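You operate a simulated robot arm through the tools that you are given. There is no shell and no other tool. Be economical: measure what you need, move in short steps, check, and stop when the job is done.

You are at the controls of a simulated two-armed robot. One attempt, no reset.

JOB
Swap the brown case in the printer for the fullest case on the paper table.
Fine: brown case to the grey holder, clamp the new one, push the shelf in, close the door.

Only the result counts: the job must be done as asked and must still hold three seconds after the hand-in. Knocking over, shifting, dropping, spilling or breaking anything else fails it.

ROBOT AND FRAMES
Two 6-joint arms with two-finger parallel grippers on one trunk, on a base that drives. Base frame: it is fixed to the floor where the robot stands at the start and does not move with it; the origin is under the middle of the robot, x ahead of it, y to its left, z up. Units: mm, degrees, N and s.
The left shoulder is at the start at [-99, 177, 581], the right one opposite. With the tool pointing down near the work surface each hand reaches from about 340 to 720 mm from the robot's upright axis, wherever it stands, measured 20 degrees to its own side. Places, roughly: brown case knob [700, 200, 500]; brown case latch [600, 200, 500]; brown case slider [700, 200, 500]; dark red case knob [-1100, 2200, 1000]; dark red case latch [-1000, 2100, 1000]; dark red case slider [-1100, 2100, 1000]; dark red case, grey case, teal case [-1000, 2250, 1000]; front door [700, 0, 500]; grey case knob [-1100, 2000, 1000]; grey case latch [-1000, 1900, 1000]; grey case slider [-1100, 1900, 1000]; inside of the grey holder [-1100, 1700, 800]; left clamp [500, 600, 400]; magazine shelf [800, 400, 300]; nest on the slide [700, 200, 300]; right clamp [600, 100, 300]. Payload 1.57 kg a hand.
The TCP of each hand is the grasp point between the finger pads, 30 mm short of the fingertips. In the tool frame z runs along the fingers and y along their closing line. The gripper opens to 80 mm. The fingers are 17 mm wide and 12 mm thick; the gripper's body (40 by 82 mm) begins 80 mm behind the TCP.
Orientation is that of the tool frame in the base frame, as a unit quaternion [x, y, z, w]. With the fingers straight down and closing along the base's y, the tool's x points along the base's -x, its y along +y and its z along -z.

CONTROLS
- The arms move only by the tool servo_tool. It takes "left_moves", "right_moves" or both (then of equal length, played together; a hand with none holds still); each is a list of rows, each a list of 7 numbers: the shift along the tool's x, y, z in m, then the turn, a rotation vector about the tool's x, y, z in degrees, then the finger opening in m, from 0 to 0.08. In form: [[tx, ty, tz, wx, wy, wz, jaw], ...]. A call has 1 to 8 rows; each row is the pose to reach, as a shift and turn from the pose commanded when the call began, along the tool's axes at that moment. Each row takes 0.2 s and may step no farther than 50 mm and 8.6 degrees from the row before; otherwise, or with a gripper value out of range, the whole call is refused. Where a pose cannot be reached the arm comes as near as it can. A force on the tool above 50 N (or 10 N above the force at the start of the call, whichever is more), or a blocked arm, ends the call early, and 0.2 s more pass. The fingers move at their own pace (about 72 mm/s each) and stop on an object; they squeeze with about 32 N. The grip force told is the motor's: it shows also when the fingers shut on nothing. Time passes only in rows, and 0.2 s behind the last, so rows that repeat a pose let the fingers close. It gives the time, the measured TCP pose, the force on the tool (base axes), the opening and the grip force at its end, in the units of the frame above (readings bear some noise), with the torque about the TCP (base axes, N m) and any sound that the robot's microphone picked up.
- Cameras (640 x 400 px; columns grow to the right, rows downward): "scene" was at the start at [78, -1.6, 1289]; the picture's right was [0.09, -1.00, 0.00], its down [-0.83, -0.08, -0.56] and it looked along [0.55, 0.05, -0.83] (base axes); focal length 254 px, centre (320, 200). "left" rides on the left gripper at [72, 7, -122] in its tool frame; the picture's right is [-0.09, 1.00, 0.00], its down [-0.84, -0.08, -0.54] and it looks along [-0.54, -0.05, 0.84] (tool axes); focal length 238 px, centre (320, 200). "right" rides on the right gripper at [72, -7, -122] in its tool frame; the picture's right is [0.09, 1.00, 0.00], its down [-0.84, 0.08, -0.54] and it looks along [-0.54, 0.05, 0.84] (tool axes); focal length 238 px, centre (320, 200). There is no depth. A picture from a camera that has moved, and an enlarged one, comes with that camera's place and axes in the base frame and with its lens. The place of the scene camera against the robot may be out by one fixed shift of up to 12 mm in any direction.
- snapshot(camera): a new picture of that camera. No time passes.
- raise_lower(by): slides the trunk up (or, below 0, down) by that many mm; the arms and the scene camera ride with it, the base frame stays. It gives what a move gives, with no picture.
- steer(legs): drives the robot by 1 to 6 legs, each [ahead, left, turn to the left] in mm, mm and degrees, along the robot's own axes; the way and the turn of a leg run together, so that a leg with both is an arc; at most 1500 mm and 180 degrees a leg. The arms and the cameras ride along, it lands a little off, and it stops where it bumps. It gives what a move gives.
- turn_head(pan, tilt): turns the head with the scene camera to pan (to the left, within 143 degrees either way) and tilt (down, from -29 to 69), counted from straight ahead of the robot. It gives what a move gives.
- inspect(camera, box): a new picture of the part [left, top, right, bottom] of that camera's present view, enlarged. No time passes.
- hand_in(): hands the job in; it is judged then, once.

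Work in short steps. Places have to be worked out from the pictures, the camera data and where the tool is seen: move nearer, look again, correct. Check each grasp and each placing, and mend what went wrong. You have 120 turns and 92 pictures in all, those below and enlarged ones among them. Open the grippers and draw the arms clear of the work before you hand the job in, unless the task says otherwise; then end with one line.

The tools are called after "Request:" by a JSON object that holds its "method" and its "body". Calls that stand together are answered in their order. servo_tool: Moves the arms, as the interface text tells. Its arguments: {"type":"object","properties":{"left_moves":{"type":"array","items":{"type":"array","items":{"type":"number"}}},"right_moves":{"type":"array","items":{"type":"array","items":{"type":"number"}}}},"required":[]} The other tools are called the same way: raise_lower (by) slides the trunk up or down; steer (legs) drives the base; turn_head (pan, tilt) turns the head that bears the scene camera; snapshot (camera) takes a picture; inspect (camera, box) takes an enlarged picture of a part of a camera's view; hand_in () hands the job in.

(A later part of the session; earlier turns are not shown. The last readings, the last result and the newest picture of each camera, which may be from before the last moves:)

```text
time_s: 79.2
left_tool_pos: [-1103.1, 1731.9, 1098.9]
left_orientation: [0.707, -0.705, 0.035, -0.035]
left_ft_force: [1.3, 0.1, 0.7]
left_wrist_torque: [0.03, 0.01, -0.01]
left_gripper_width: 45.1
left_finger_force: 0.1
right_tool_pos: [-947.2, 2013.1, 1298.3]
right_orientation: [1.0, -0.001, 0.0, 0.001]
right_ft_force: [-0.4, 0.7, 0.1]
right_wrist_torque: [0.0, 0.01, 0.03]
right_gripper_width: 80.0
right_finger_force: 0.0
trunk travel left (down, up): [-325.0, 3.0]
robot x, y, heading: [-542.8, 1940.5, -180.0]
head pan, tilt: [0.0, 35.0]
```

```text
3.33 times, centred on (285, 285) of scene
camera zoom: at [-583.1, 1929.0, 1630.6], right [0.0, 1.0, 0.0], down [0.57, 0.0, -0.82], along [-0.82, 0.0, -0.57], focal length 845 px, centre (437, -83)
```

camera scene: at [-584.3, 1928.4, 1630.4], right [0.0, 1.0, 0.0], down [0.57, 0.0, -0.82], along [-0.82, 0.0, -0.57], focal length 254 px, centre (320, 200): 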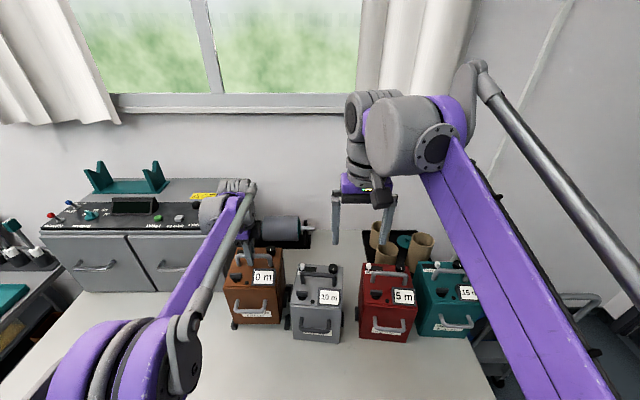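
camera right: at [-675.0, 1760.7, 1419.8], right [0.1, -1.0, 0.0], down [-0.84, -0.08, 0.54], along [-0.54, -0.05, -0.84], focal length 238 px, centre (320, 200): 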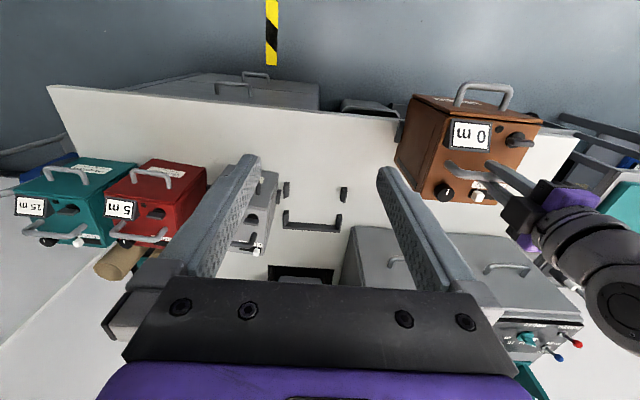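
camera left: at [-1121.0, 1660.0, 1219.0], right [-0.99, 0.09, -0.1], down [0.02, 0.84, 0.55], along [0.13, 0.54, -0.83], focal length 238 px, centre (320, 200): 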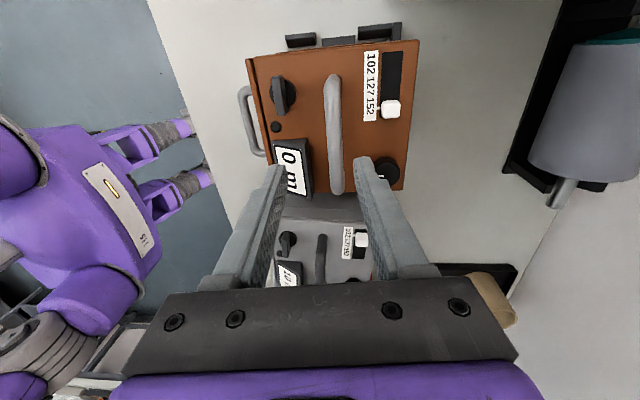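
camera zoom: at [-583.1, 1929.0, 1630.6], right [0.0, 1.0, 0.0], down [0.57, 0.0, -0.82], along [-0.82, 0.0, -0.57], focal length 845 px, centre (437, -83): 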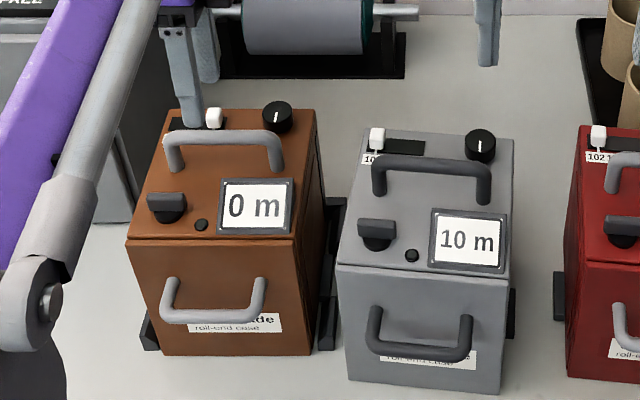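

Brown case is seated in the holder. I straighten the hand and drive sideways so the left hand is above the teal case.

Request:
{"method": "servo_tool", "body": {"left_moves": [[0.0, 0, -0.01, -3, 0, 0, 0.06], [0.0, 0, -0.02, -5.6, 0, 0, 0.06]]}}

Request:
{"method": "steer", "body": {"legs": [[0, -560, 0]]}}

Request:
{"method": "snapshot", "body": {"camera": "left"}}

```text
time_s: 79.8
left_tool_pos: [-1104.3, 1732.8, 1117.9]
left_orientation: [0.708, -0.706, 0.0, 0.0]
left_ft_force: [0.1, 0.6, 0.3]
left_wrist_torque: [-0.01, 0.01, 0.0]
left_gripper_width: 60.2
left_finger_force: 0.0
right_tool_pos: [-947.7, 2014.6, 1299.1]
right_orientation: [1.0, 0.001, 0.0, 0.0]
right_ft_force: [0.1, -0.7, 1.1]
right_wrist_torque: [0.03, -0.02, 0.0]
right_gripper_width: 80.2
right_finger_force: 0.0
trunk travel left (down, up): [-325.0, 3.0]
robot x, y, heading: [-538.8, 1938.1, -180.2]
head pan, tilt: [0.0, 35.0]
```

```text
time_s: 85.2
left_tool_pos: [-1104.8, 2291.8, 1119.0]
left_orientation: [0.708, -0.706, 0.0, 0.0]
left_ft_force: [-0.4, -0.8, 0.1]
left_wrist_torque: [0.0, -0.02, -0.03]
left_gripper_width: 59.7
left_finger_force: 0.0
right_tool_pos: [-946.8, 2574.2, 1299.0]
right_orientation: [1.0, 0.0, 0.001, 0.0]
right_ft_force: [0.1, 0.1, -0.3]
right_wrist_torque: [0.0, -0.02, 0.02]
right_gripper_width: 80.1
right_finger_force: 0.1
trunk travel left (down, up): [-325.0, 3.0]
robot x, y, heading: [-536.5, 2497.2, -180.2]
head pan, tilt: [0.0, 35.0]
```

```text
30 pictures are left
camera left: at [-1110.8, 2219.9, 1240.1], right [-1.0, 0.09, 0.0], down [0.08, 0.84, 0.54], along [0.05, 0.54, -0.84], focal length 238 px, centre (320, 200)
```

left: 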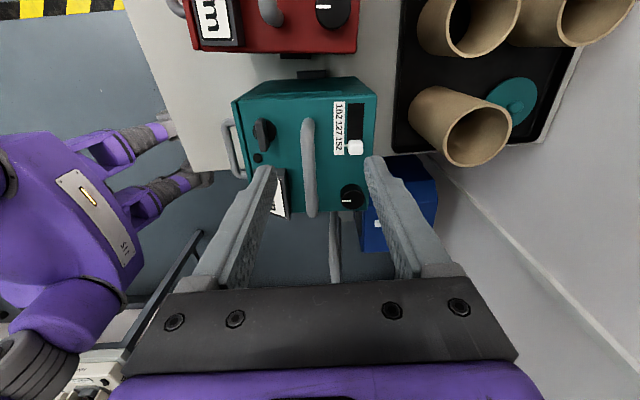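

Teal case's bar is at about [−1090, 2326]. I move over it, then look once more.

Request:
{"method": "servo_tool", "body": {"left_moves": [[-0.02, -0.008, 0.02, 0, 0, 0, 0.05], [-0.034, -0.0145, 0.05, 0, 0, 0, 0.05]]}}

Request:
{"method": "snapshot", "body": {"camera": "left"}}

```text
time_s: 85.8
left_tool_pos: [-1089.8, 2324.8, 1067.9]
left_orientation: [0.708, -0.706, 0.0, 0.001]
left_ft_force: [-0.3, -0.7, 0.1]
left_wrist_torque: [0.02, -0.01, 0.0]
left_gripper_width: 50.2
left_finger_force: 0.1
right_tool_pos: [-947.4, 2572.8, 1299.3]
right_orientation: [1.0, 0.0, 0.0, 0.0]
right_ft_force: [0.1, -0.2, 0.0]
right_wrist_torque: [0.01, 0.01, 0.03]
right_gripper_width: 79.9
right_finger_force: 0.1
trunk travel left (down, up): [-325.0, 3.0]
robot x, y, heading: [-542.9, 2497.6, -179.9]
head pan, tilt: [0.0, 35.0]
```

```text
29 pictures are left
camera left: at [-1096.2, 2253.5, 1189.6], right [-1.0, 0.09, 0.0], down [0.08, 0.84, 0.54], along [0.05, 0.54, -0.84], focal length 238 px, centre (320, 200)
```

left: 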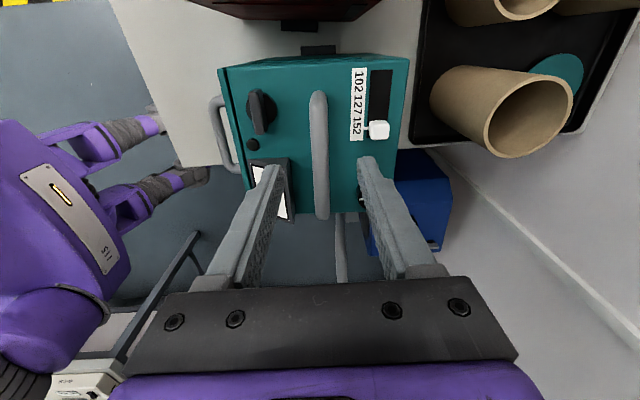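

Bar x matches; I shift 7 mm further along y, descend to z≈1014 and close.

Request:
{"method": "servo_tool", "body": {"left_moves": [[-0.007, 0.0, 0.02, 0, 0, 0, 0.048], [-0.007, 0.0, 0.04, 0, 0, 0, 0.048], [-0.007, 0.0, 0.054, 0, 0, 0, 0.048], [-0.007, 0.0, 0.054, 0, 0, 0, 0.0], [-0.007, 0.0, 0.054, 0, 0, 0, 0.0], [-0.007, 0.0, 0.054, 0, 0, 0, 0.0]]}}

Request:
{"method": "snapshot", "body": {"camera": "left"}}

```text
time_s: 87.2
left_tool_pos: [-1091.3, 2333.6, 1014.7]
left_orientation: [-0.707, 0.707, 0.001, 0.001]
left_ft_force: [-0.2, -0.5, 0.2]
left_wrist_torque: [-0.04, -0.05, -0.31]
left_gripper_width: 13.7
left_finger_force: 29.8
right_tool_pos: [-947.8, 2571.9, 1298.7]
right_orientation: [1.0, 0.0, 0.001, 0.0]
right_ft_force: [-0.1, 0.3, 0.1]
right_wrist_torque: [0.01, 0.02, -0.01]
right_gripper_width: 79.9
right_finger_force: 0.1
trunk travel left (down, up): [-325.0, 3.0]
robot x, y, heading: [-539.0, 2497.8, 180.0]
head pan, tilt: [0.0, 35.0]
```

```text
28 pictures are left
camera left: at [-1097.2, 2260.8, 1136.0], right [-1.0, 0.09, 0.0], down [0.08, 0.84, 0.54], along [0.05, 0.54, -0.84], focal length 238 px, centre (320, 200)
```

left: 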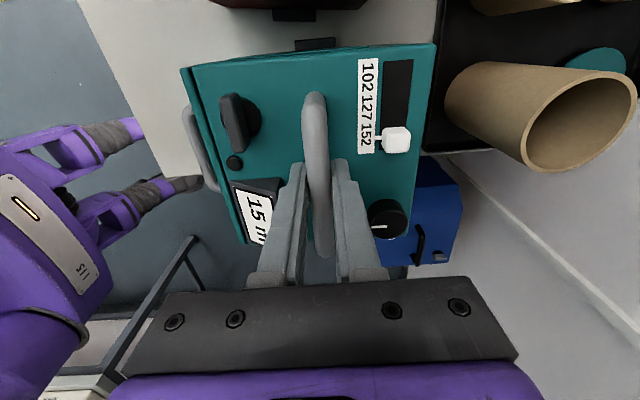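

Grasp matches the brown one's geometry almost exactly. I lift and read the weight.

Request:
{"method": "servo_tool", "body": {"left_moves": [[0, 0.0, -0.01, 0, 0, 0, 0.0], [0, 0.0, -0.025, 0, 0, 0, 0.0], [0, 0.0, -0.04, 0, 0, 0, 0.0], [0, 0.0, -0.075, 0, 0, 0, 0.0], [0, 0.0, -0.09, 0, 0, 0, 0.0]]}}

Request:
{"method": "snapshot", "body": {"camera": "left"}}

```text
time_s: 88.4
left_tool_pos: [-1090.1, 2332.9, 1104.8]
left_orientation: [0.708, -0.707, 0.0, 0.001]
left_ft_force: [-0.6, 0.4, -12.9]
left_wrist_torque: [-0.09, 0.01, 0.01]
left_gripper_width: 13.5
left_finger_force: 29.5
right_tool_pos: [-947.2, 2573.6, 1298.9]
right_orientation: [1.0, 0.0, 0.0, 0.0]
right_ft_force: [0.2, -0.2, -0.4]
right_wrist_torque: [0.01, 0.01, -0.01]
right_gripper_width: 80.0
right_finger_force: 0.2
trunk travel left (down, up): [-325.0, 3.0]
robot x, y, heading: [-543.3, 2496.6, -180.0]
head pan, tilt: [0.0, 35.0]
```

```text
27 pictures are left
camera left: at [-1097.3, 2261.0, 1225.6], right [-1.0, 0.09, 0.0], down [0.08, 0.84, 0.54], along [0.05, 0.54, -0.84], focal length 238 px, centre (320, 200)
```

left: 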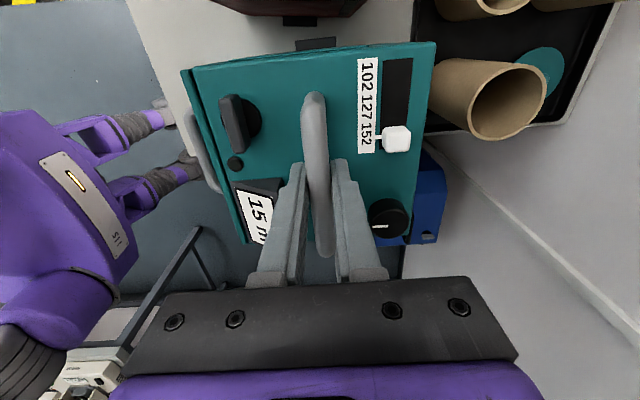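

1.3 kg, stable, no slip. I retract a little, back away from the table, and return along the same path: sideways, turn round, then toward the printer.

Request:
{"method": "steer", "body": {"legs": [[-410, 0, 0], [0, 1047, 0]]}}

Request:
{"method": "servo_tool", "body": {"left_moves": [[0, -0.03, 0, 0, 0, 0, 0], [0, -0.07, 0, 0, 0, 0, 0]]}}

Request:
{"method": "steer", "body": {"legs": [[0, 0, -90], [0, 0, -90]]}}

Request:
{"method": "steer", "body": {"legs": [[-240, -1450, 0]]}}

```text
time_s: 99.9
left_tool_pos: [-682.6, 1295.3, 1104.0]
left_orientation: [0.707, -0.707, -0.001, 0.0]
left_ft_force: [1.1, -0.5, -13.9]
left_wrist_torque: [-0.11, 0.02, -0.02]
left_gripper_width: 13.4
left_finger_force: 30.3
right_tool_pos: [-538.2, 1535.0, 1298.4]
right_orientation: [1.0, 0.0, 0.0, -0.001]
right_ft_force: [-0.3, -0.3, 0.5]
right_wrist_torque: [-0.02, -0.02, 0.04]
right_gripper_width: 80.1
right_finger_force: 0.1
trunk travel left (down, up): [-325.0, 3.0]
robot x, y, heading: [-133.8, 1457.8, 180.0]
head pan, tilt: [0.0, 35.0]
```

```text
time_s: 100.5
left_tool_pos: [-609.7, 1295.3, 1104.4]
left_orientation: [0.707, -0.707, 0.0, 0.0]
left_ft_force: [1.9, -0.3, -12.8]
left_wrist_torque: [-0.07, -0.08, -0.03]
left_gripper_width: 13.7
left_finger_force: 30.0
right_tool_pos: [-535.6, 1535.3, 1299.4]
right_orientation: [1.0, -0.002, 0.0, 0.0]
right_ft_force: [0.8, -0.4, 0.3]
right_wrist_torque: [0.0, 0.01, -0.02]
right_gripper_width: 80.1
right_finger_force: 0.0
trunk travel left (down, up): [-325.0, 3.0]
robot x, y, heading: [-131.0, 1461.1, 179.8]
head pan, tilt: [0.0, 35.0]
```

```text
time_s: 108.6
left_tool_pos: [351.2, 1621.6, 1103.5]
left_orientation: [0.707, 0.707, -0.001, 0.001]
left_ft_force: [0.1, 0.0, -13.0]
left_wrist_torque: [0.07, -0.02, 0.01]
left_gripper_width: 13.5
left_finger_force: 30.1
right_tool_pos: [277.1, 1381.5, 1298.9]
right_orientation: [0.001, 1.0, 0.0, 0.0]
right_ft_force: [-0.1, 1.0, 0.2]
right_wrist_torque: [0.01, 0.01, -0.01]
right_gripper_width: 80.0
right_finger_force: 0.0
trunk travel left (down, up): [-325.0, 3.0]
robot x, y, heading: [-131.8, 1455.7, -0.1]
head pan, tilt: [0.0, 35.0]
```

```text
time_s: 121.5
left_tool_pos: [108.6, 167.4, 1102.5]
left_orientation: [0.708, 0.706, 0.001, 0.0]
left_ft_force: [0.5, 0.4, -13.8]
left_wrist_torque: [0.08, 0.01, -0.05]
left_gripper_width: 13.4
left_finger_force: 30.3
right_tool_pos: [33.7, -71.0, 1298.8]
right_orientation: [0.003, 1.0, 0.001, 0.0]
right_ft_force: [-0.2, -0.6, -0.6]
right_wrist_torque: [0.0, 0.0, 0.02]
right_gripper_width: 79.7
right_finger_force: 0.1
trunk travel left (down, up): [-325.0, 3.0]
robot x, y, heading: [-371.6, 3.6, -0.3]
head pan, tilt: [0.0, 35.0]
```

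At the printer side again. I lower the trunk, extend the arm to the carrying pose used before, and keep clear height.

Request:
{"method": "raise_lower", "body": {"by": -190}}

Request:
{"method": "servo_tool", "body": {"left_moves": [[0.006, 0.03, 0.034, 0, 0, 0, 0], [0.012, 0.06, 0.068, 0, 0, 0, 0], [0.018, 0.09, 0.102, 0, 0, 0, 0], [0.024, 0.12, 0.136, 0, 0, 0, 0], [0.03, 0.15, 0.17, 0, 0, 0, 0], [0.034, 0.175, 0.2, 0, 0, 0, 0]]}}

Request:
{"method": "turn_head", "body": {"pan": 5, "tilt": 50}}

Request:
{"method": "snapshot", "body": {"camera": "scene"}}

```text
time_s: 123.6
left_tool_pos: [107.5, 167.6, 914.2]
left_orientation: [0.708, 0.706, 0.0, 0.0]
left_ft_force: [0.4, 0.6, -13.2]
left_wrist_torque: [0.12, 0.03, 0.01]
left_gripper_width: 13.5
left_finger_force: 30.1
right_tool_pos: [33.7, -71.6, 1109.0]
right_orientation: [0.002, 1.0, 0.0, 0.0]
right_ft_force: [-0.3, -0.5, -0.2]
right_wrist_torque: [-0.01, 0.0, 0.0]
right_gripper_width: 80.2
right_finger_force: 0.1
trunk travel left (down, up): [-135.0, 193.0]
robot x, y, heading: [-374.7, 4.1, -0.3]
head pan, tilt: [0.0, 35.0]
```

```text
time_s: 125.0
left_tool_pos: [283.9, 202.8, 711.3]
left_orientation: [0.708, 0.706, 0.001, -0.001]
left_ft_force: [1.6, 0.4, -13.8]
left_wrist_torque: [0.06, -0.09, 0.03]
left_gripper_width: 13.9
left_finger_force: 30.5
right_tool_pos: [35.1, -71.5, 1109.0]
right_orientation: [0.002, 1.0, -0.001, 0.0]
right_ft_force: [1.1, -0.3, -0.4]
right_wrist_torque: [0.0, 0.02, -0.01]
right_gripper_width: 80.1
right_finger_force: 0.1
trunk travel left (down, up): [-135.0, 193.0]
robot x, y, heading: [-373.2, 4.3, -0.2]
head pan, tilt: [0.0, 35.0]
```

```text
time_s: 125.7
left_tool_pos: [283.5, 202.7, 713.4]
left_orientation: [0.708, 0.706, 0.001, -0.001]
left_ft_force: [0.9, 0.6, -13.3]
left_wrist_torque: [0.06, 0.08, -0.02]
left_gripper_width: 13.6
left_finger_force: 30.3
right_tool_pos: [34.5, -71.9, 1108.4]
right_orientation: [0.003, 1.0, 0.0, 0.001]
right_ft_force: [0.6, 0.2, -0.2]
right_wrist_torque: [0.0, 0.0, -0.04]
right_gripper_width: 80.1
right_finger_force: 0.1
trunk travel left (down, up): [-135.0, 193.0]
robot x, y, heading: [-374.3, 8.2, -0.1]
head pan, tilt: [5.0, 50.0]
```

```text
26 pictures are left
camera scene: at [-323.8, 4.7, 1415.4], right [0.08, -1.0, 0.0], down [-0.76, -0.06, -0.64], along [0.64, 0.05, -0.77], focal length 254 px, centre (320, 200)
```

scene: 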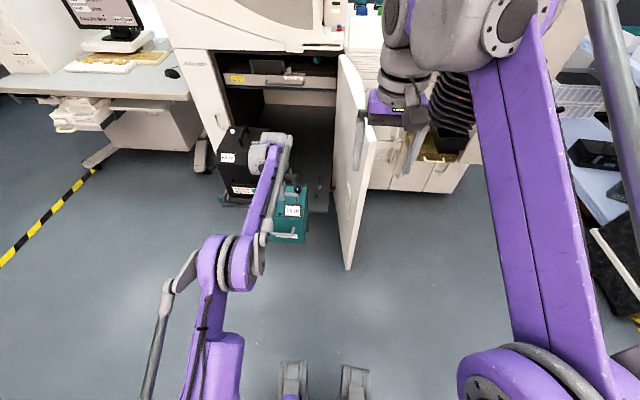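

All clear. I drive 400 mm straight ahead over the nest.

Request:
{"method": "steer", "body": {"legs": [[400, 0, 0.1]]}}

Request:
{"method": "snapshot", "body": {"camera": "left"}}

```text
time_s: 128.2
left_tool_pos: [677.1, 203.4, 713.7]
left_orientation: [0.707, 0.707, 0.0, -0.001]
left_ft_force: [0.7, 0.3, -13.7]
left_wrist_torque: [0.09, 0.0, 0.0]
left_gripper_width: 13.4
left_finger_force: 30.6
right_tool_pos: [428.3, -71.8, 1107.5]
right_orientation: [0.001, 1.0, 0.0, 0.0]
right_ft_force: [0.5, -0.5, -0.2]
right_wrist_torque: [-0.01, 0.01, 0.02]
right_gripper_width: 79.8
right_finger_force: 0.1
trunk travel left (down, up): [-135.0, 193.0]
robot x, y, heading: [20.9, 7.9, -0.3]
head pan, tilt: [5.0, 50.0]
```

```text
25 pictures are left
camera left: at [684.3, 274.8, 834.9], right [1.0, -0.09, 0.0], down [-0.08, -0.84, 0.54], along [-0.05, -0.54, -0.84], focal length 238 px, centre (320, 200)
```

left: 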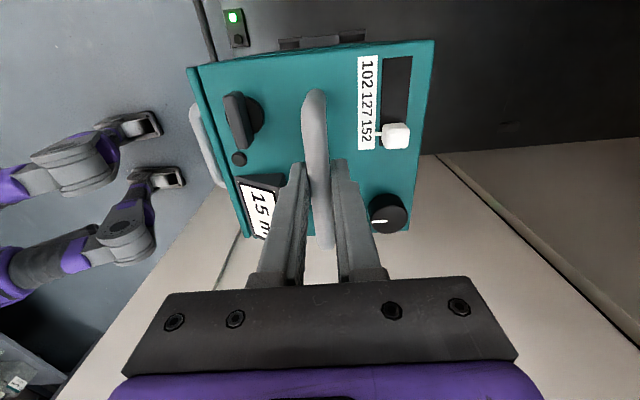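

Posts aligned similarly to before. I lower the trunk 105 mm and correct x to 687.7.

Request:
{"method": "raise_lower", "body": {"by": -105}}

Request:
{"method": "servo_tool", "body": {"left_moves": [[0, 0.006, 0.01, 0, 0, 0, 0], [0, 0.0105, 0.025, 0, 0, 0, 0], [0, 0.0105, 0.034, 0, 0, 0, 0]]}}

Request:
{"method": "snapshot", "body": {"camera": "left"}}

```text
time_s: 129.6
left_tool_pos: [677.0, 202.5, 608.1]
left_orientation: [0.708, 0.706, 0.0, 0.001]
left_ft_force: [1.0, 0.5, -13.4]
left_wrist_torque: [0.07, 0.0, -0.02]
left_gripper_width: 13.3
left_finger_force: 30.1
right_tool_pos: [427.1, -71.8, 1004.1]
right_orientation: [0.001, 1.0, 0.0, 0.0]
right_ft_force: [0.2, -1.3, 0.2]
right_wrist_torque: [-0.01, 0.02, 0.0]
right_gripper_width: 80.1
right_finger_force: 0.0
trunk travel left (down, up): [-30.0, 298.0]
robot x, y, heading: [18.6, 5.4, 0.1]
head pan, tilt: [5.0, 50.0]
```

```text
time_s: 130.4
left_tool_pos: [687.5, 201.6, 573.9]
left_orientation: [0.708, 0.707, 0.0, 0.0]
left_ft_force: [0.4, -2.0, -10.1]
left_wrist_torque: [-0.24, -0.02, -0.08]
left_gripper_width: 13.2
left_finger_force: 29.5
right_tool_pos: [427.1, -73.0, 1003.3]
right_orientation: [0.0, 1.0, 0.001, 0.0]
right_ft_force: [-0.1, 0.2, 0.6]
right_wrist_torque: [0.0, 0.0, 0.03]
right_gripper_width: 80.2
right_finger_force: 0.0
trunk travel left (down, up): [-30.0, 298.0]
robot x, y, heading: [16.9, 7.9, 0.1]
head pan, tilt: [5.0, 50.0]
```

```text
24 pictures are left
camera left: at [694.4, 273.9, 696.5], right [1.0, -0.09, 0.0], down [-0.08, -0.84, 0.54], along [-0.05, -0.54, -0.84], focal length 238 px, centre (320, 200)
```

left: 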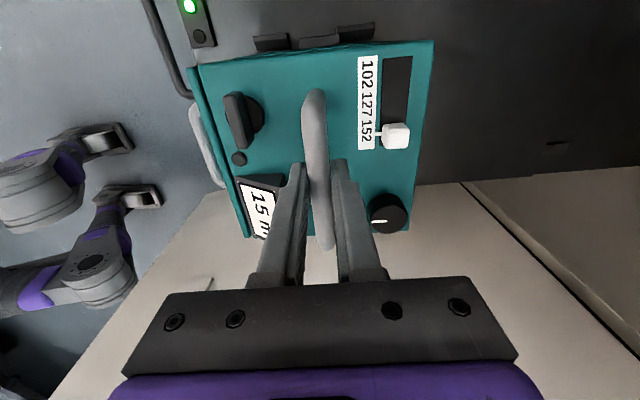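

A slight side touch (y −2 N): the teal case sits ~4 mm more to +y in the grip than the brown did. I lift 8, shift y −4 mm and lower again.

Request:
{"method": "servo_tool", "body": {"left_moves": [[0, 0, -0.01, 0, 0, 0, 0], [-0.004, 0, -0.01, 0, 0, 0, 0], [-0.004, 0, 0.0, 0, 0, 0, 0], [-0.004, 0, 0.008, 0, 0, 0, 0]]}}

```text
time_s: 131.4
left_tool_pos: [684.8, 199.6, 570.1]
left_orientation: [0.707, 0.707, 0.001, 0.0]
left_ft_force: [-5.7, 5.4, 26.1]
left_wrist_torque: [0.0, 0.04, 0.03]
left_gripper_width: 13.3
left_finger_force: 30.1
right_tool_pos: [424.0, -72.1, 1005.5]
right_orientation: [0.0, 1.0, 0.0, 0.001]
right_ft_force: [-0.5, -0.8, -0.8]
right_wrist_torque: [-0.02, -0.02, -0.01]
right_gripper_width: 80.0
right_finger_force: 0.0
trunk travel left (down, up): [-30.0, 298.0]
robot x, y, heading: [19.6, 4.6, 0.1]
head pan, tilt: [5.0, 50.0]
```

It catches with forces toward −x and +y: bottom is slightly too far back (case pitched rear-up a bit), and I overshot y. I lift 12, tilt +2°, y +1.5, x −1, and look.

Request:
{"method": "servo_tool", "body": {"left_moves": [[0, 0, -0.012, 0, 0, 0, 0], [0.0015, -0.001, -0.014, 2, 0, 0, 0], [0.0015, -0.001, -0.014, 2, 0, 0, 0]]}}

Request:
{"method": "inspect", "body": {"camera": "left", "box": [170, 0, 450, 170]}}

Request:
{"method": "inspect", "body": {"camera": "scene", "box": [230, 160, 350, 260]}}

```text
time_s: 132.2
left_tool_pos: [686.2, 200.7, 579.7]
left_orientation: [0.707, 0.707, -0.013, -0.012]
left_ft_force: [0.3, -0.1, -13.1]
left_wrist_torque: [0.04, -0.06, -0.02]
left_gripper_width: 13.4
left_finger_force: 30.4
right_tool_pos: [426.4, -73.7, 1003.6]
right_orientation: [0.0, 1.0, 0.0, 0.0]
right_ft_force: [0.0, -0.1, -0.6]
right_wrist_torque: [0.01, 0.02, -0.01]
right_gripper_width: 79.9
right_finger_force: 0.0
trunk travel left (down, up): [-30.0, 298.0]
robot x, y, heading: [16.7, 3.4, -0.0]
head pan, tilt: [5.0, 50.0]
```

```text
2.29 times, centred on (310, 85) of left
camera zoom: at [697.7, 272.0, 701.3], right [0.99, -0.09, -0.04], down [-0.06, -0.84, 0.54], along [-0.08, -0.54, -0.84], focal length 545 px, centre (343, 463)
```

zoom: 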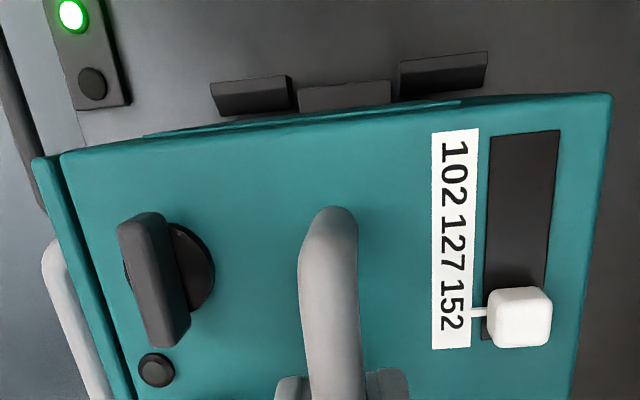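

```text
4.00 times, centred on (290, 210) of scene
camera zoom: at [103.8, 3.3, 1301.5], right [0.09, -1.0, 0.0], down [-0.76, -0.07, -0.64], along [0.64, 0.05, -0.77], focal length 1014 px, centre (440, 160)
```

zoom: 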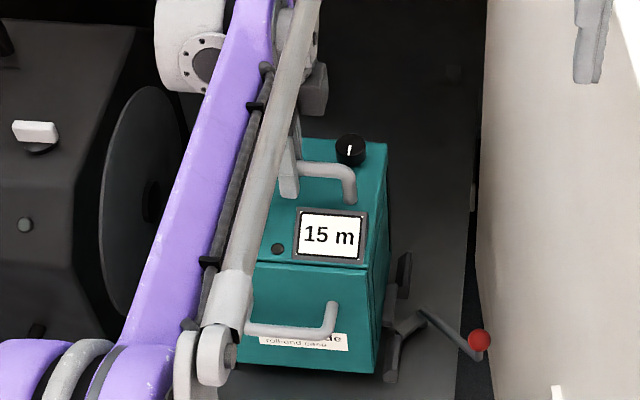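

Lug is centred between the posts. I descend vertically in small steps.

Request:
{"method": "servo_tool", "body": {"left_moves": [[0, 0.0002, 0.006, 0, 0, 0, 0], [0, 0.0004, 0.012, 0, 0, 0, 0], [0, 0.0006, 0.017, 0, 0, 0, 0]]}}

```text
time_s: 133.0
left_tool_pos: [685.8, 200.6, 563.1]
left_orientation: [0.707, 0.707, -0.012, -0.012]
left_ft_force: [-0.3, 0.0, -12.6]
left_wrist_torque: [0.05, -0.02, 0.03]
left_gripper_width: 13.9
left_finger_force: 29.8
right_tool_pos: [426.7, -72.6, 1003.9]
right_orientation: [0.001, 1.0, 0.0, -0.001]
right_ft_force: [0.8, 0.2, -0.1]
right_wrist_torque: [0.02, 0.0, 0.02]
right_gripper_width: 80.1
right_finger_force: 0.0
trunk travel left (down, up): [-30.0, 298.0]
robot x, y, heading: [23.2, 3.0, -0.0]
head pan, tilt: [5.0, 50.0]
```

It passes freely at 563. I continue to the seat.

Request:
{"method": "servo_tool", "body": {"left_moves": [[0, 0.0002, 0.006, 0, 0, 0, 0], [0, 0.0004, 0.012, 0, 0, 0, 0], [0, 0.0005, 0.016, 0, 0, 0, 0], [0, 0.0006, 0.019, 0, 0, 0, 0]]}}

Request:
{"method": "snapshot", "body": {"camera": "left"}}

```text
time_s: 134.0
left_tool_pos: [685.1, 201.9, 546.9]
left_orientation: [0.707, 0.708, -0.01, -0.013]
left_ft_force: [8.3, 9.4, 19.6]
left_wrist_torque: [-0.43, -0.06, 0.11]
left_gripper_width: 13.3
left_finger_force: 30.4
right_tool_pos: [424.8, -71.7, 1004.0]
right_orientation: [0.001, 1.0, 0.0, 0.001]
right_ft_force: [0.1, 1.3, -0.7]
right_wrist_torque: [0.02, 0.0, 0.01]
right_gripper_width: 79.9
right_finger_force: 0.0
trunk travel left (down, up): [-30.0, 298.0]
robot x, y, heading: [13.6, 6.4, -0.1]
head pan, tilt: [5.0, 50.0]
```

```text
21 pictures are left
camera left: at [696.4, 274.3, 669.1], right [1.0, -0.09, -0.03], down [-0.06, -0.84, 0.54], along [-0.08, -0.54, -0.84], focal length 238 px, centre (320, 200)
```

left: 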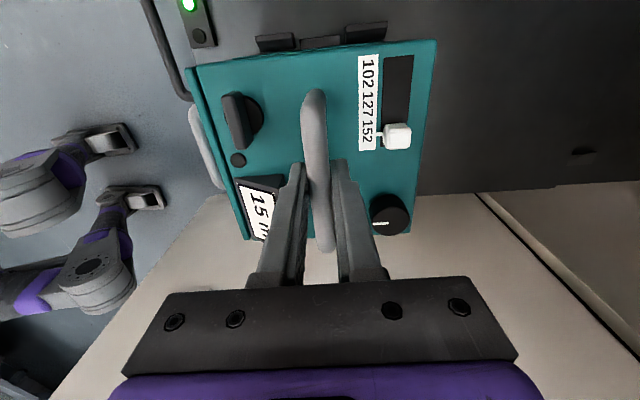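

Seated height reached (≈546 vs 544 for brown). I open and rise straight, letting it settle.

Request:
{"method": "servo_tool", "body": {"left_moves": [[0, 0.0, -0.002, 0, 0, 0, 0], [0, 0, -0.002, 0, 0, 0, 0.045], [0, 0, -0.002, 0, 0, 0, 0.045], [0, -0.001, -0.03, 0, 0, 0, 0.045], [0, -0.003, -0.07, -1, 0, 0, 0.045], [0, -0.003, -0.09, -2, 0, 0, 0.045]]}}

Request:
{"method": "snapshot", "body": {"camera": "left"}}

Request:
{"method": "inspect", "body": {"camera": "scene", "box": [230, 160, 350, 260]}}

```text
time_s: 135.4
left_tool_pos: [685.4, 200.7, 634.9]
left_orientation: [0.708, 0.706, 0.0, 0.0]
left_ft_force: [-0.1, -0.6, -0.6]
left_wrist_torque: [0.0, -0.02, 0.02]
left_gripper_width: 44.7
left_finger_force: 0.1
right_tool_pos: [426.5, -73.7, 1005.0]
right_orientation: [0.001, 1.0, 0.0, 0.0]
right_ft_force: [-0.3, -0.4, 1.2]
right_wrist_torque: [-0.02, 0.02, 0.02]
right_gripper_width: 79.9
right_finger_force: 0.2
trunk travel left (down, up): [-30.0, 298.0]
robot x, y, heading: [19.2, 0.9, 0.1]
head pan, tilt: [5.0, 50.0]
```

```text
20 pictures are left
camera left: at [692.9, 272.6, 756.7], right [1.0, -0.09, 0.0], down [-0.08, -0.84, 0.54], along [-0.05, -0.54, -0.84], focal length 238 px, centre (320, 200)
```

left: 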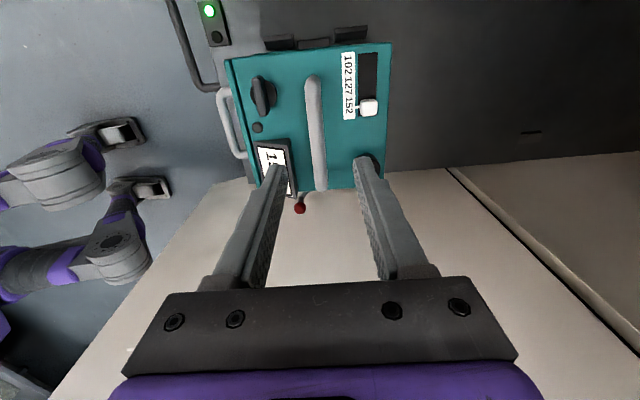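

```text
4.00 times, centred on (290, 210) of scene
camera zoom: at [102.5, 3.0, 1301.6], right [0.09, -1.0, 0.0], down [-0.76, -0.07, -0.64], along [0.64, 0.05, -0.77], focal length 1014 px, centre (440, 160)
```

zoom: 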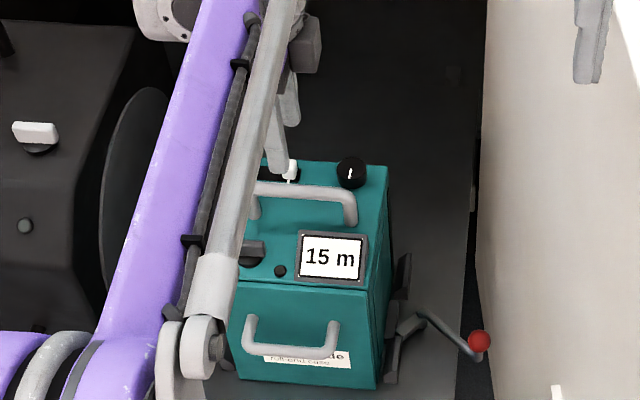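

The teal case is seated. Now I go back to the red lever (≈[628, 29, 391]) by the earlier retreat path and look.

Request:
{"method": "servo_tool", "body": {"left_moves": [[-0.04, -0.025, 0.0, 0, 0, 0, 0.05], [-0.08, -0.05, 0.01, 0, 0, 0, 0.05], [-0.11, -0.057, 0.04, 0, 0, 0, 0.06], [-0.14, -0.057, 0.075, 0, 0, 0, 0.06], [-0.165, -0.057, 0.115, 0, 0, 0, 0.06], [-0.17, -0.057, 0.16, 0, 0, 0, 0.06]]}}

Request:
{"method": "snapshot", "body": {"camera": "left"}}

```text
time_s: 136.8
left_tool_pos: [630.0, 29.4, 475.5]
left_orientation: [0.707, 0.707, 0.0, -0.001]
left_ft_force: [0.3, -0.1, 0.3]
left_wrist_torque: [0.02, 0.01, 0.01]
left_gripper_width: 59.9
left_finger_force: 0.1
right_tool_pos: [427.4, -72.3, 1003.9]
right_orientation: [0.001, 1.0, 0.0, 0.0]
right_ft_force: [0.3, -0.1, 0.1]
right_wrist_torque: [0.01, 0.04, 0.0]
right_gripper_width: 80.2
right_finger_force: 0.0
trunk travel left (down, up): [-30.0, 298.0]
robot x, y, heading: [22.1, 5.6, -0.0]
head pan, tilt: [5.0, 50.0]
```

```text
18 pictures are left
camera left: at [636.2, 101.4, 596.3], right [1.0, -0.09, 0.0], down [-0.08, -0.84, 0.54], along [-0.05, -0.54, -0.84], focal length 238 px, centre (320, 200)
```

left: 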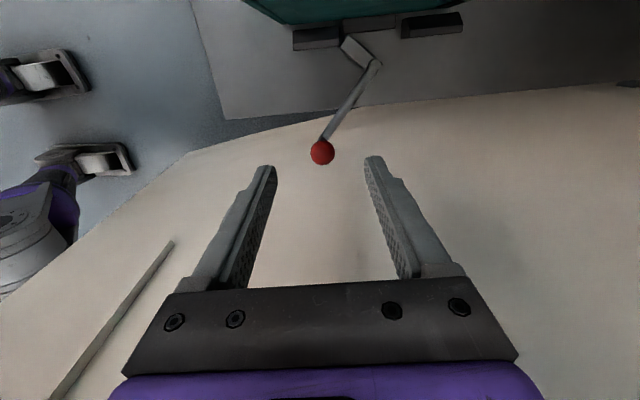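

Ball now at ≈[631, 22, 391]. I descend, close on it and then read.

Request:
{"method": "servo_tool", "body": {"left_moves": [[-0.007, 0.001, 0.03, 0, 0, 0, 0.06], [-0.007, 0.001, 0.055, 0, 0, 0, 0.06], [-0.007, 0.001, 0.068, 0, 0, 0, 0.06], [-0.007, 0.001, 0.068, 0, 0, 0, 0.0], [-0.007, 0.001, 0.068, 0, 0, 0, 0.0], [-0.007, 0.001, 0.068, 0, 0, 0, 0.0]]}}

```text
time_s: 138.2
left_tool_pos: [629.8, 23.3, 407.3]
left_orientation: [0.708, 0.706, 0.0, 0.0]
left_ft_force: [-0.9, 0.2, -4.2]
left_wrist_torque: [0.11, 0.01, 0.05]
left_gripper_width: 23.0
left_finger_force: 35.4
right_tool_pos: [426.6, -72.5, 1004.7]
right_orientation: [0.001, 1.0, -0.001, 0.0]
right_ft_force: [0.7, 0.1, 0.4]
right_wrist_torque: [0.0, 0.03, 0.0]
right_gripper_width: 80.1
right_finger_force: 0.0
trunk travel left (down, up): [-30.0, 298.0]
robot x, y, heading: [19.9, 3.4, -0.4]
head pan, tilt: [5.0, 50.0]
```

Ball held. I swing it back along the arc to the clamped position.

Request:
{"method": "servo_tool", "body": {"left_moves": [[0.011, -0.0068, 0, 0, 0, 0, 0], [0.02, -0.0145, 0, 0, 0, 0, 0], [0.0295, -0.021, 0, 0, 0, 0, 0], [0.04, -0.0257, 0, 0, 0, 0, 0], [0.0505, -0.028, 0, 0, 0, 0, 0], [0.061, -0.029, 0, 0, 0, 0, 0], [0.064, -0.029, 0, 0, 0, 0, 0]]}}

Request:
{"method": "snapshot", "body": {"camera": "left"}}

```text
time_s: 139.8
left_tool_pos: [600.0, 87.1, 406.6]
left_orientation: [0.708, 0.706, -0.001, 0.0]
left_ft_force: [0.5, -0.1, 0.1]
left_wrist_torque: [0.01, 0.01, -0.04]
left_gripper_width: 0.0
left_finger_force: 21.5
right_tool_pos: [426.9, -71.8, 1003.9]
right_orientation: [0.001, 1.0, 0.001, 0.0]
right_ft_force: [0.2, -0.3, -0.1]
right_wrist_torque: [0.02, -0.01, 0.0]
right_gripper_width: 79.7
right_finger_force: 0.0
trunk travel left (down, up): [-30.0, 298.0]
robot x, y, heading: [20.0, 3.5, 0.0]
head pan, tilt: [5.0, 50.0]
```

```text
17 pictures are left
camera left: at [607.9, 159.4, 528.6], right [1.0, -0.09, 0.0], down [-0.08, -0.84, 0.54], along [-0.05, -0.54, -0.84], focal length 238 px, centre (320, 200)
```

left: 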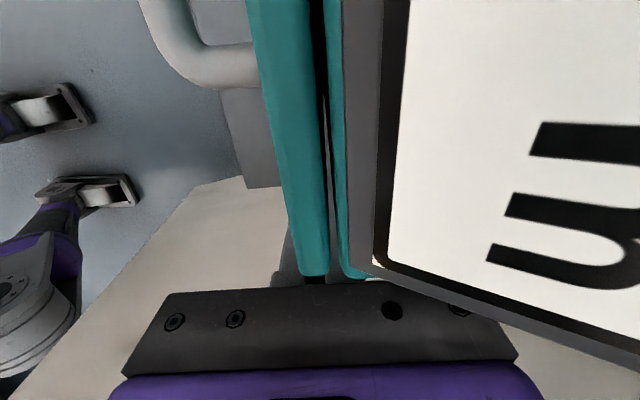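

The ball slipped out along the way. I rise and see where the lever is.

Request:
{"method": "servo_tool", "body": {"left_moves": [[0, 0, -0.045, 0, 0, 0, 0.0], [-0.02, 0.0, -0.09, 0, 0, 0, 0.03], [-0.04, 0.0, -0.12, 0, 0, 0, 0.06]]}}

Request:
{"method": "snapshot", "body": {"camera": "left"}}

```text
time_s: 140.6
left_tool_pos: [600.8, 48.6, 526.5]
left_orientation: [0.707, 0.707, 0.001, -0.001]
left_ft_force: [-0.6, 0.2, -0.1]
left_wrist_torque: [-0.01, 0.01, 0.04]
left_gripper_width: 59.9
left_finger_force: 0.1
right_tool_pos: [427.4, -72.5, 1004.1]
right_orientation: [0.001, 1.0, -0.001, 0.0]
right_ft_force: [0.1, 0.0, 0.5]
right_wrist_torque: [-0.01, 0.02, -0.03]
right_gripper_width: 79.9
right_finger_force: 0.1
trunk travel left (down, up): [-30.0, 298.0]
robot x, y, heading: [21.4, 5.1, -0.2]
head pan, tilt: [5.0, 50.0]
```

```text
16 pictures are left
camera left: at [607.7, 119.7, 648.6], right [1.0, -0.09, 0.0], down [-0.08, -0.84, 0.54], along [-0.05, -0.54, -0.84], focal length 238 px, centre (320, 200)
```

left: 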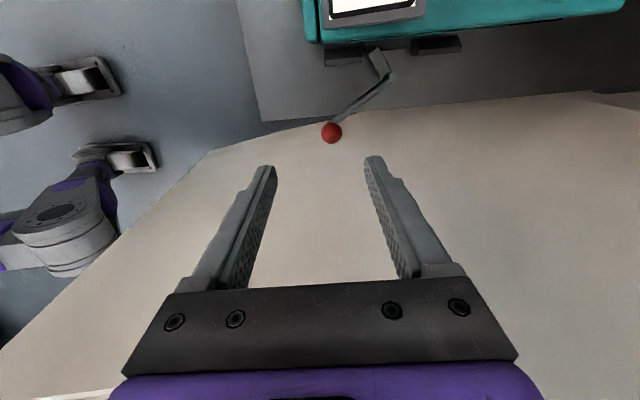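

The lever is at ~40° (ball ≈[613, 41]). Instead of gripping, I'll push the ball in +y with closed fingers from its outer side; first get there.

Request:
{"method": "servo_tool", "body": {"left_moves": [[-0.02, 0.008, 0.0, 0, 0, 0, 0.0], [-0.034, 0.013, 0.02, 0, 0, 0, 0.0], [-0.034, 0.013, 0.06, 0, 0, 0, 0.0], [-0.034, 0.013, 0.1, 0, 0, 0, 0.0], [-0.034, 0.013, 0.119, 0, 0, 0, 0.0]]}}

Request:
{"method": "snapshot", "body": {"camera": "left"}}

```text
time_s: 141.8
left_tool_pos: [614.0, 13.7, 407.0]
left_orientation: [0.707, 0.707, 0.0, 0.001]
left_ft_force: [-0.6, 0.7, 0.9]
left_wrist_torque: [0.0, 0.0, -0.05]
left_gripper_width: 0.3
left_finger_force: 21.3
right_tool_pos: [427.5, -72.4, 1004.0]
right_orientation: [0.001, 1.0, 0.0, 0.0]
right_ft_force: [-0.1, 1.2, 0.2]
right_wrist_torque: [-0.01, -0.02, 0.01]
right_gripper_width: 80.0
right_finger_force: 0.0
trunk travel left (down, up): [-30.0, 298.0]
robot x, y, heading: [18.5, 3.6, -0.2]
head pan, tilt: [5.0, 50.0]
```

```text
15 pictures are left
camera left: at [621.0, 85.5, 529.5], right [1.0, -0.09, 0.0], down [-0.08, -0.84, 0.54], along [-0.05, -0.54, -0.84], focal length 238 px, centre (320, 200)
```

left: 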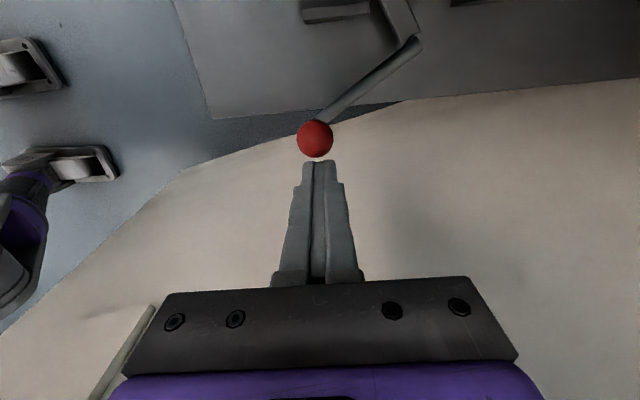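

Fingers are just outside the ball. I push it along the arc.

Request:
{"method": "servo_tool", "body": {"left_moves": [[0.008, -0.001, 0, 0, 0, 0, 0], [0.017, -0.004, 0, 0, 0, 0, 0], [0.027, -0.008, 0, 0, 0, 0, 0], [0.038, -0.011, 0, 0, 0, 0, 0], [0.046, -0.013, 0, 0, 0, 0, 0], [0.051, -0.013, 0, 0, 0, 0, 0]]}}

Request:
{"method": "snapshot", "body": {"camera": "left"}}

```text
time_s: 143.2
left_tool_pos: [600.6, 60.2, 408.5]
left_orientation: [0.708, 0.706, 0.0, 0.001]
left_ft_force: [1.3, -14.0, -1.1]
left_wrist_torque: [-0.39, -0.11, -0.01]
left_gripper_width: 0.0
left_finger_force: 20.9
right_tool_pos: [426.1, -73.3, 1004.1]
right_orientation: [0.001, 1.0, -0.001, 0.0]
right_ft_force: [0.3, 1.0, 0.7]
right_wrist_torque: [0.01, 0.0, -0.01]
right_gripper_width: 79.6
right_finger_force: 0.1
trunk travel left (down, up): [-30.0, 298.0]
robot x, y, heading: [19.3, 6.3, -0.2]
head pan, tilt: [5.0, 50.0]
```

```text
14 pictures are left
camera left: at [607.8, 133.4, 530.2], right [1.0, -0.1, 0.0], down [-0.08, -0.84, 0.54], along [-0.05, -0.54, -0.84], focal length 238 px, centre (320, 200)
```

left: 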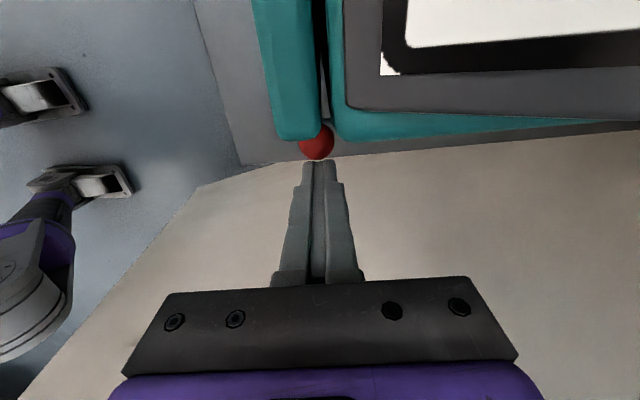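

Resistance 14 N with the ball at ~80; clamped position was 84. I push further.

Request:
{"method": "servo_tool", "body": {"left_moves": [[0.003, 0, 0, 0, 0, 0, 0], [0.006, 0, 0, 0, 0, 0, 0], [0.009, 0, 0, 0, 0, 0, 0], [0.009, 0, 0, 0, 0, 0, 0]]}}

Request:
{"method": "inspect", "body": {"camera": "right", "box": [390, 100, 480, 180]}}

```text
time_s: 144.3
left_tool_pos: [599.5, 61.7, 408.4]
left_orientation: [0.711, 0.704, -0.005, 0.005]
left_ft_force: [2.4, -9.2, 0.4]
left_wrist_torque: [-0.28, -0.19, 0.01]
left_gripper_width: 0.0
left_finger_force: 21.7
right_tool_pos: [425.7, -73.1, 1004.2]
right_orientation: [0.002, 1.0, 0.0, 0.0]
right_ft_force: [0.2, -0.5, -0.2]
right_wrist_torque: [-0.02, -0.02, 0.03]
right_gripper_width: 80.0
right_finger_force: 0.1
trunk travel left (down, up): [-30.0, 298.0]
robot x, y, heading: [21.9, 3.3, -0.5]
head pan, tilt: [5.0, 50.0]
stopped in row 4 (left hand): the force on the tool passed its limit at 50 N (the readings are from after the stop); the commanded pose is now the measured one
```

```text
5.00 times, centred on (435, 140) of right
camera zoom: at [354.7, -78.4, 1124.1], right [-0.09, 1.0, 0.0], down [0.84, 0.07, 0.54], along [0.54, 0.05, -0.84], focal length 1192 px, centre (-255, 500)
```

zoom: 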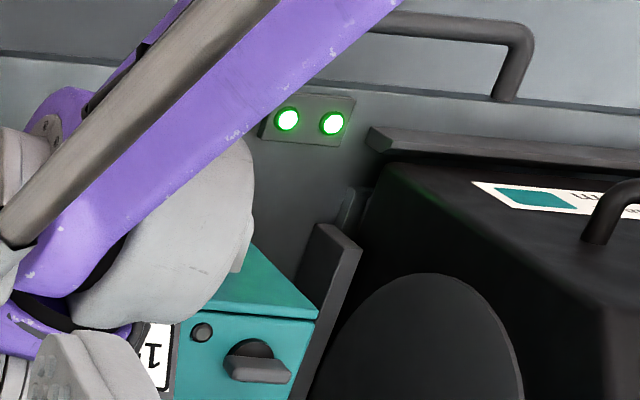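

Both lights are green: the new case is clamped. I withdraw the left hand outward, up, then back to a parked pose.

Request:
{"method": "servo_tool", "body": {"left_moves": [[-0.008, 0, 0, 0, 0, 0, 0.0], [-0.008, 0, -0.045, 0, 0, 0, 0.0], [-0.008, 0, -0.09, 0, 0, 0, 0.0], [0.0, -0.02, -0.135, 0, 0, 0, 0.0], [0.03, -0.05, -0.155, 0, 0, 0, 0.0], [0.06, -0.085, -0.165, 0, 0, 0, 0.0], [0.09, -0.12, -0.175, 0, 0, 0, 0.0], [0.12, -0.155, -0.185, 0, 0, 0, 0.0]]}}

Request:
{"method": "servo_tool", "body": {"left_moves": [[0.02, -0.04, -0.01, 0, 0, 0, 0.0], [0.04, -0.08, -0.02, 0, 0, 0, 0.0], [0.06, -0.12, -0.03, 0, 0, 0, 0.0]]}}

Request:
{"method": "snapshot", "body": {"camera": "scene"}}

```text
time_s: 146.1
left_tool_pos: [444.3, 186.9, 592.3]
left_orientation: [0.71, 0.705, -0.005, 0.006]
left_ft_force: [-0.2, 0.4, -0.5]
left_wrist_torque: [-0.01, 0.0, 0.0]
left_gripper_width: 0.0
left_finger_force: 21.4
right_tool_pos: [425.1, -72.5, 1002.6]
right_orientation: [0.002, 1.0, 0.0, 0.0]
right_ft_force: [-0.3, -0.1, -1.1]
right_wrist_torque: [-0.01, 0.03, 0.0]
right_gripper_width: 80.0
right_finger_force: 0.0
trunk travel left (down, up): [-30.0, 298.0]
robot x, y, heading: [16.9, 1.8, -0.3]
head pan, tilt: [5.0, 50.0]
```

```text
time_s: 146.9
left_tool_pos: [323.9, 248.2, 620.9]
left_orientation: [0.71, 0.704, -0.004, 0.006]
left_ft_force: [0.5, 0.1, 0.0]
left_wrist_torque: [0.04, -0.01, -0.02]
left_gripper_width: 0.0
left_finger_force: 21.1
right_tool_pos: [426.8, -72.0, 1004.3]
right_orientation: [0.002, 1.0, 0.0, 0.0]
right_ft_force: [-0.1, -0.6, 0.3]
right_wrist_torque: [0.01, -0.02, 0.03]
right_gripper_width: 79.8
right_finger_force: 0.0
trunk travel left (down, up): [-30.0, 298.0]
robot x, y, heading: [23.8, 1.0, -0.2]
head pan, tilt: [5.0, 50.0]
```

```text
12 pictures are left
camera scene: at [102.0, 2.6, 1301.7], right [0.08, -1.0, 0.0], down [-0.76, -0.06, -0.64], along [0.64, 0.05, -0.77], focal length 254 px, centre (320, 200)
```

scene: 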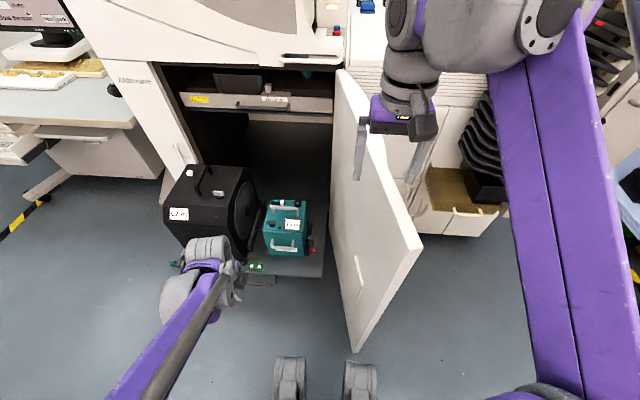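

Next the shelf. To keep everything clear of the door I back off, go 400 mm left, and will push the shelf handle (≈[470, 320, 345]) with the right hand, lowering it in free space.

Request:
{"method": "steer", "body": {"legs": [[-330, 0, 0], [0, 395, 0.2]]}}

Request:
{"method": "servo_tool", "body": {"right_moves": [[0, 0, 0.05, 0, 0, 0, 0], [0, 0, 0.1, 0, 0, 0, 0], [0, 0, 0.15, 0, 0, 0, 0], [0, 0, 0.2, 0, 0, 0, 0], [0, 0, 0.25, 0, 0, 0, 0], [0, 0, 0.3, 0, 0, 0, 0], [0, 0, 0.35, 0, 0, 0, 0], [0, 0, 0.4, 0, 0, 0, 0]]}}

Request:
{"method": "servo_tool", "body": {"right_moves": [[0, 0, 0.05, 0, 0, 0, 0], [0, 0, 0.1, 0, 0, 0, 0], [0, 0, 0.15, 0, 0, 0, 0], [0, 0, 0.2, 0, 0, 0, 0]]}}

Request:
{"method": "snapshot", "body": {"camera": "right"}}

```text
time_s: 152.7
left_tool_pos: [-2.7, 650.9, 621.5]
left_orientation: [0.709, 0.706, -0.004, 0.005]
left_ft_force: [0.4, 0.7, 0.4]
left_wrist_torque: [0.0, -0.01, -0.02]
left_gripper_width: 0.1
left_finger_force: 21.6
right_tool_pos: [98.3, 330.0, 1004.5]
right_orientation: [-0.001, 1.0, 0.001, 0.0]
right_ft_force: [-0.7, -0.2, -0.6]
right_wrist_torque: [0.05, -0.02, -0.01]
right_gripper_width: 79.9
right_finger_force: 0.0
trunk travel left (down, up): [-30.0, 298.0]
robot x, y, heading: [-305.8, 405.8, 0.1]
head pan, tilt: [5.0, 50.0]
```

```text
time_s: 154.5
left_tool_pos: [-2.3, 650.7, 622.5]
left_orientation: [0.709, 0.705, -0.005, 0.004]
left_ft_force: [-0.1, 0.0, 0.5]
left_wrist_torque: [0.0, 0.03, -0.02]
left_gripper_width: 0.0
left_finger_force: 21.4
right_tool_pos: [99.3, 329.5, 602.5]
right_orientation: [0.0, 1.0, 0.0, 0.0]
right_ft_force: [0.6, 0.0, -1.1]
right_wrist_torque: [-0.03, 0.01, 0.03]
right_gripper_width: 0.0
right_finger_force: 21.2
trunk travel left (down, up): [-30.0, 298.0]
robot x, y, heading: [-306.9, 404.9, -0.3]
head pan, tilt: [5.0, 50.0]
```

```text
time_s: 155.5
left_tool_pos: [-2.4, 650.9, 620.9]
left_orientation: [0.709, 0.705, -0.004, 0.005]
left_ft_force: [-0.1, -0.3, 0.8]
left_wrist_torque: [0.01, -0.02, 0.02]
left_gripper_width: 0.1
left_finger_force: 21.5
right_tool_pos: [100.6, 329.5, 403.7]
right_orientation: [0.001, 1.0, 0.0, 0.001]
right_ft_force: [0.6, 0.2, -0.2]
right_wrist_torque: [0.04, -0.01, -0.02]
right_gripper_width: 0.1
right_finger_force: 21.3
trunk travel left (down, up): [-30.0, 298.0]
robot x, y, heading: [-311.4, 410.3, -0.0]
head pan, tilt: [5.0, 50.0]
```

```text
11 pictures are left
camera right: at [27.2, 325.6, 523.2], right [-0.09, 1.0, 0.0], down [0.84, 0.08, 0.54], along [0.54, 0.05, -0.84], focal length 238 px, centre (320, 200)
```

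right: 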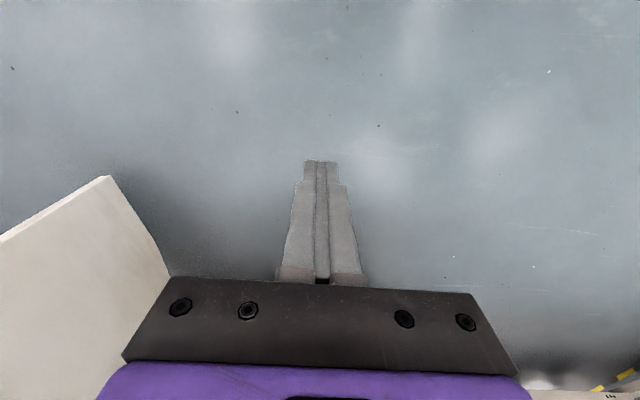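

Drive forward 230 mm and look for the handle with the right camera.

Request:
{"method": "steer", "body": {"legs": [[230, 0, 0]]}}

Request:
{"method": "snapshot", "body": {"camera": "right"}}

```text
time_s: 157.3
left_tool_pos: [227.5, 651.8, 620.2]
left_orientation: [0.709, 0.706, -0.005, 0.005]
left_ft_force: [-0.4, -0.2, 0.5]
left_wrist_torque: [0.02, 0.02, 0.03]
left_gripper_width: 0.0
left_finger_force: 21.4
right_tool_pos: [328.5, 330.9, 404.7]
right_orientation: [0.0, 1.0, 0.0, 0.0]
right_ft_force: [0.6, -0.1, -0.3]
right_wrist_torque: [0.01, 0.03, 0.01]
right_gripper_width: 0.2
right_finger_force: 21.5
trunk travel left (down, up): [-30.0, 298.0]
robot x, y, heading: [-78.6, 406.9, -0.1]
head pan, tilt: [5.0, 50.0]
```

```text
10 pictures are left
camera right: at [256.7, 326.0, 523.9], right [-0.09, 1.0, 0.0], down [0.84, 0.08, 0.54], along [0.54, 0.05, -0.84], focal length 238 px, centre (320, 200)
```

right: 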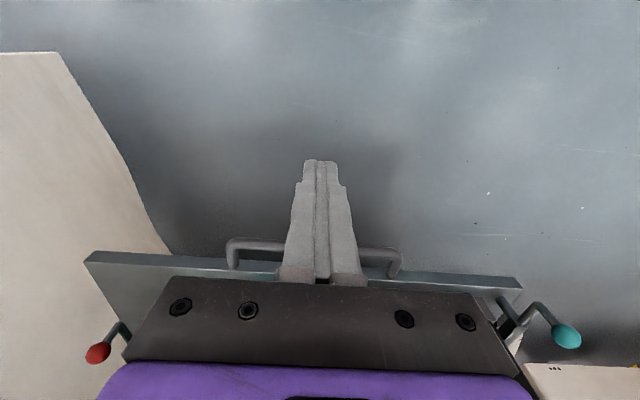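

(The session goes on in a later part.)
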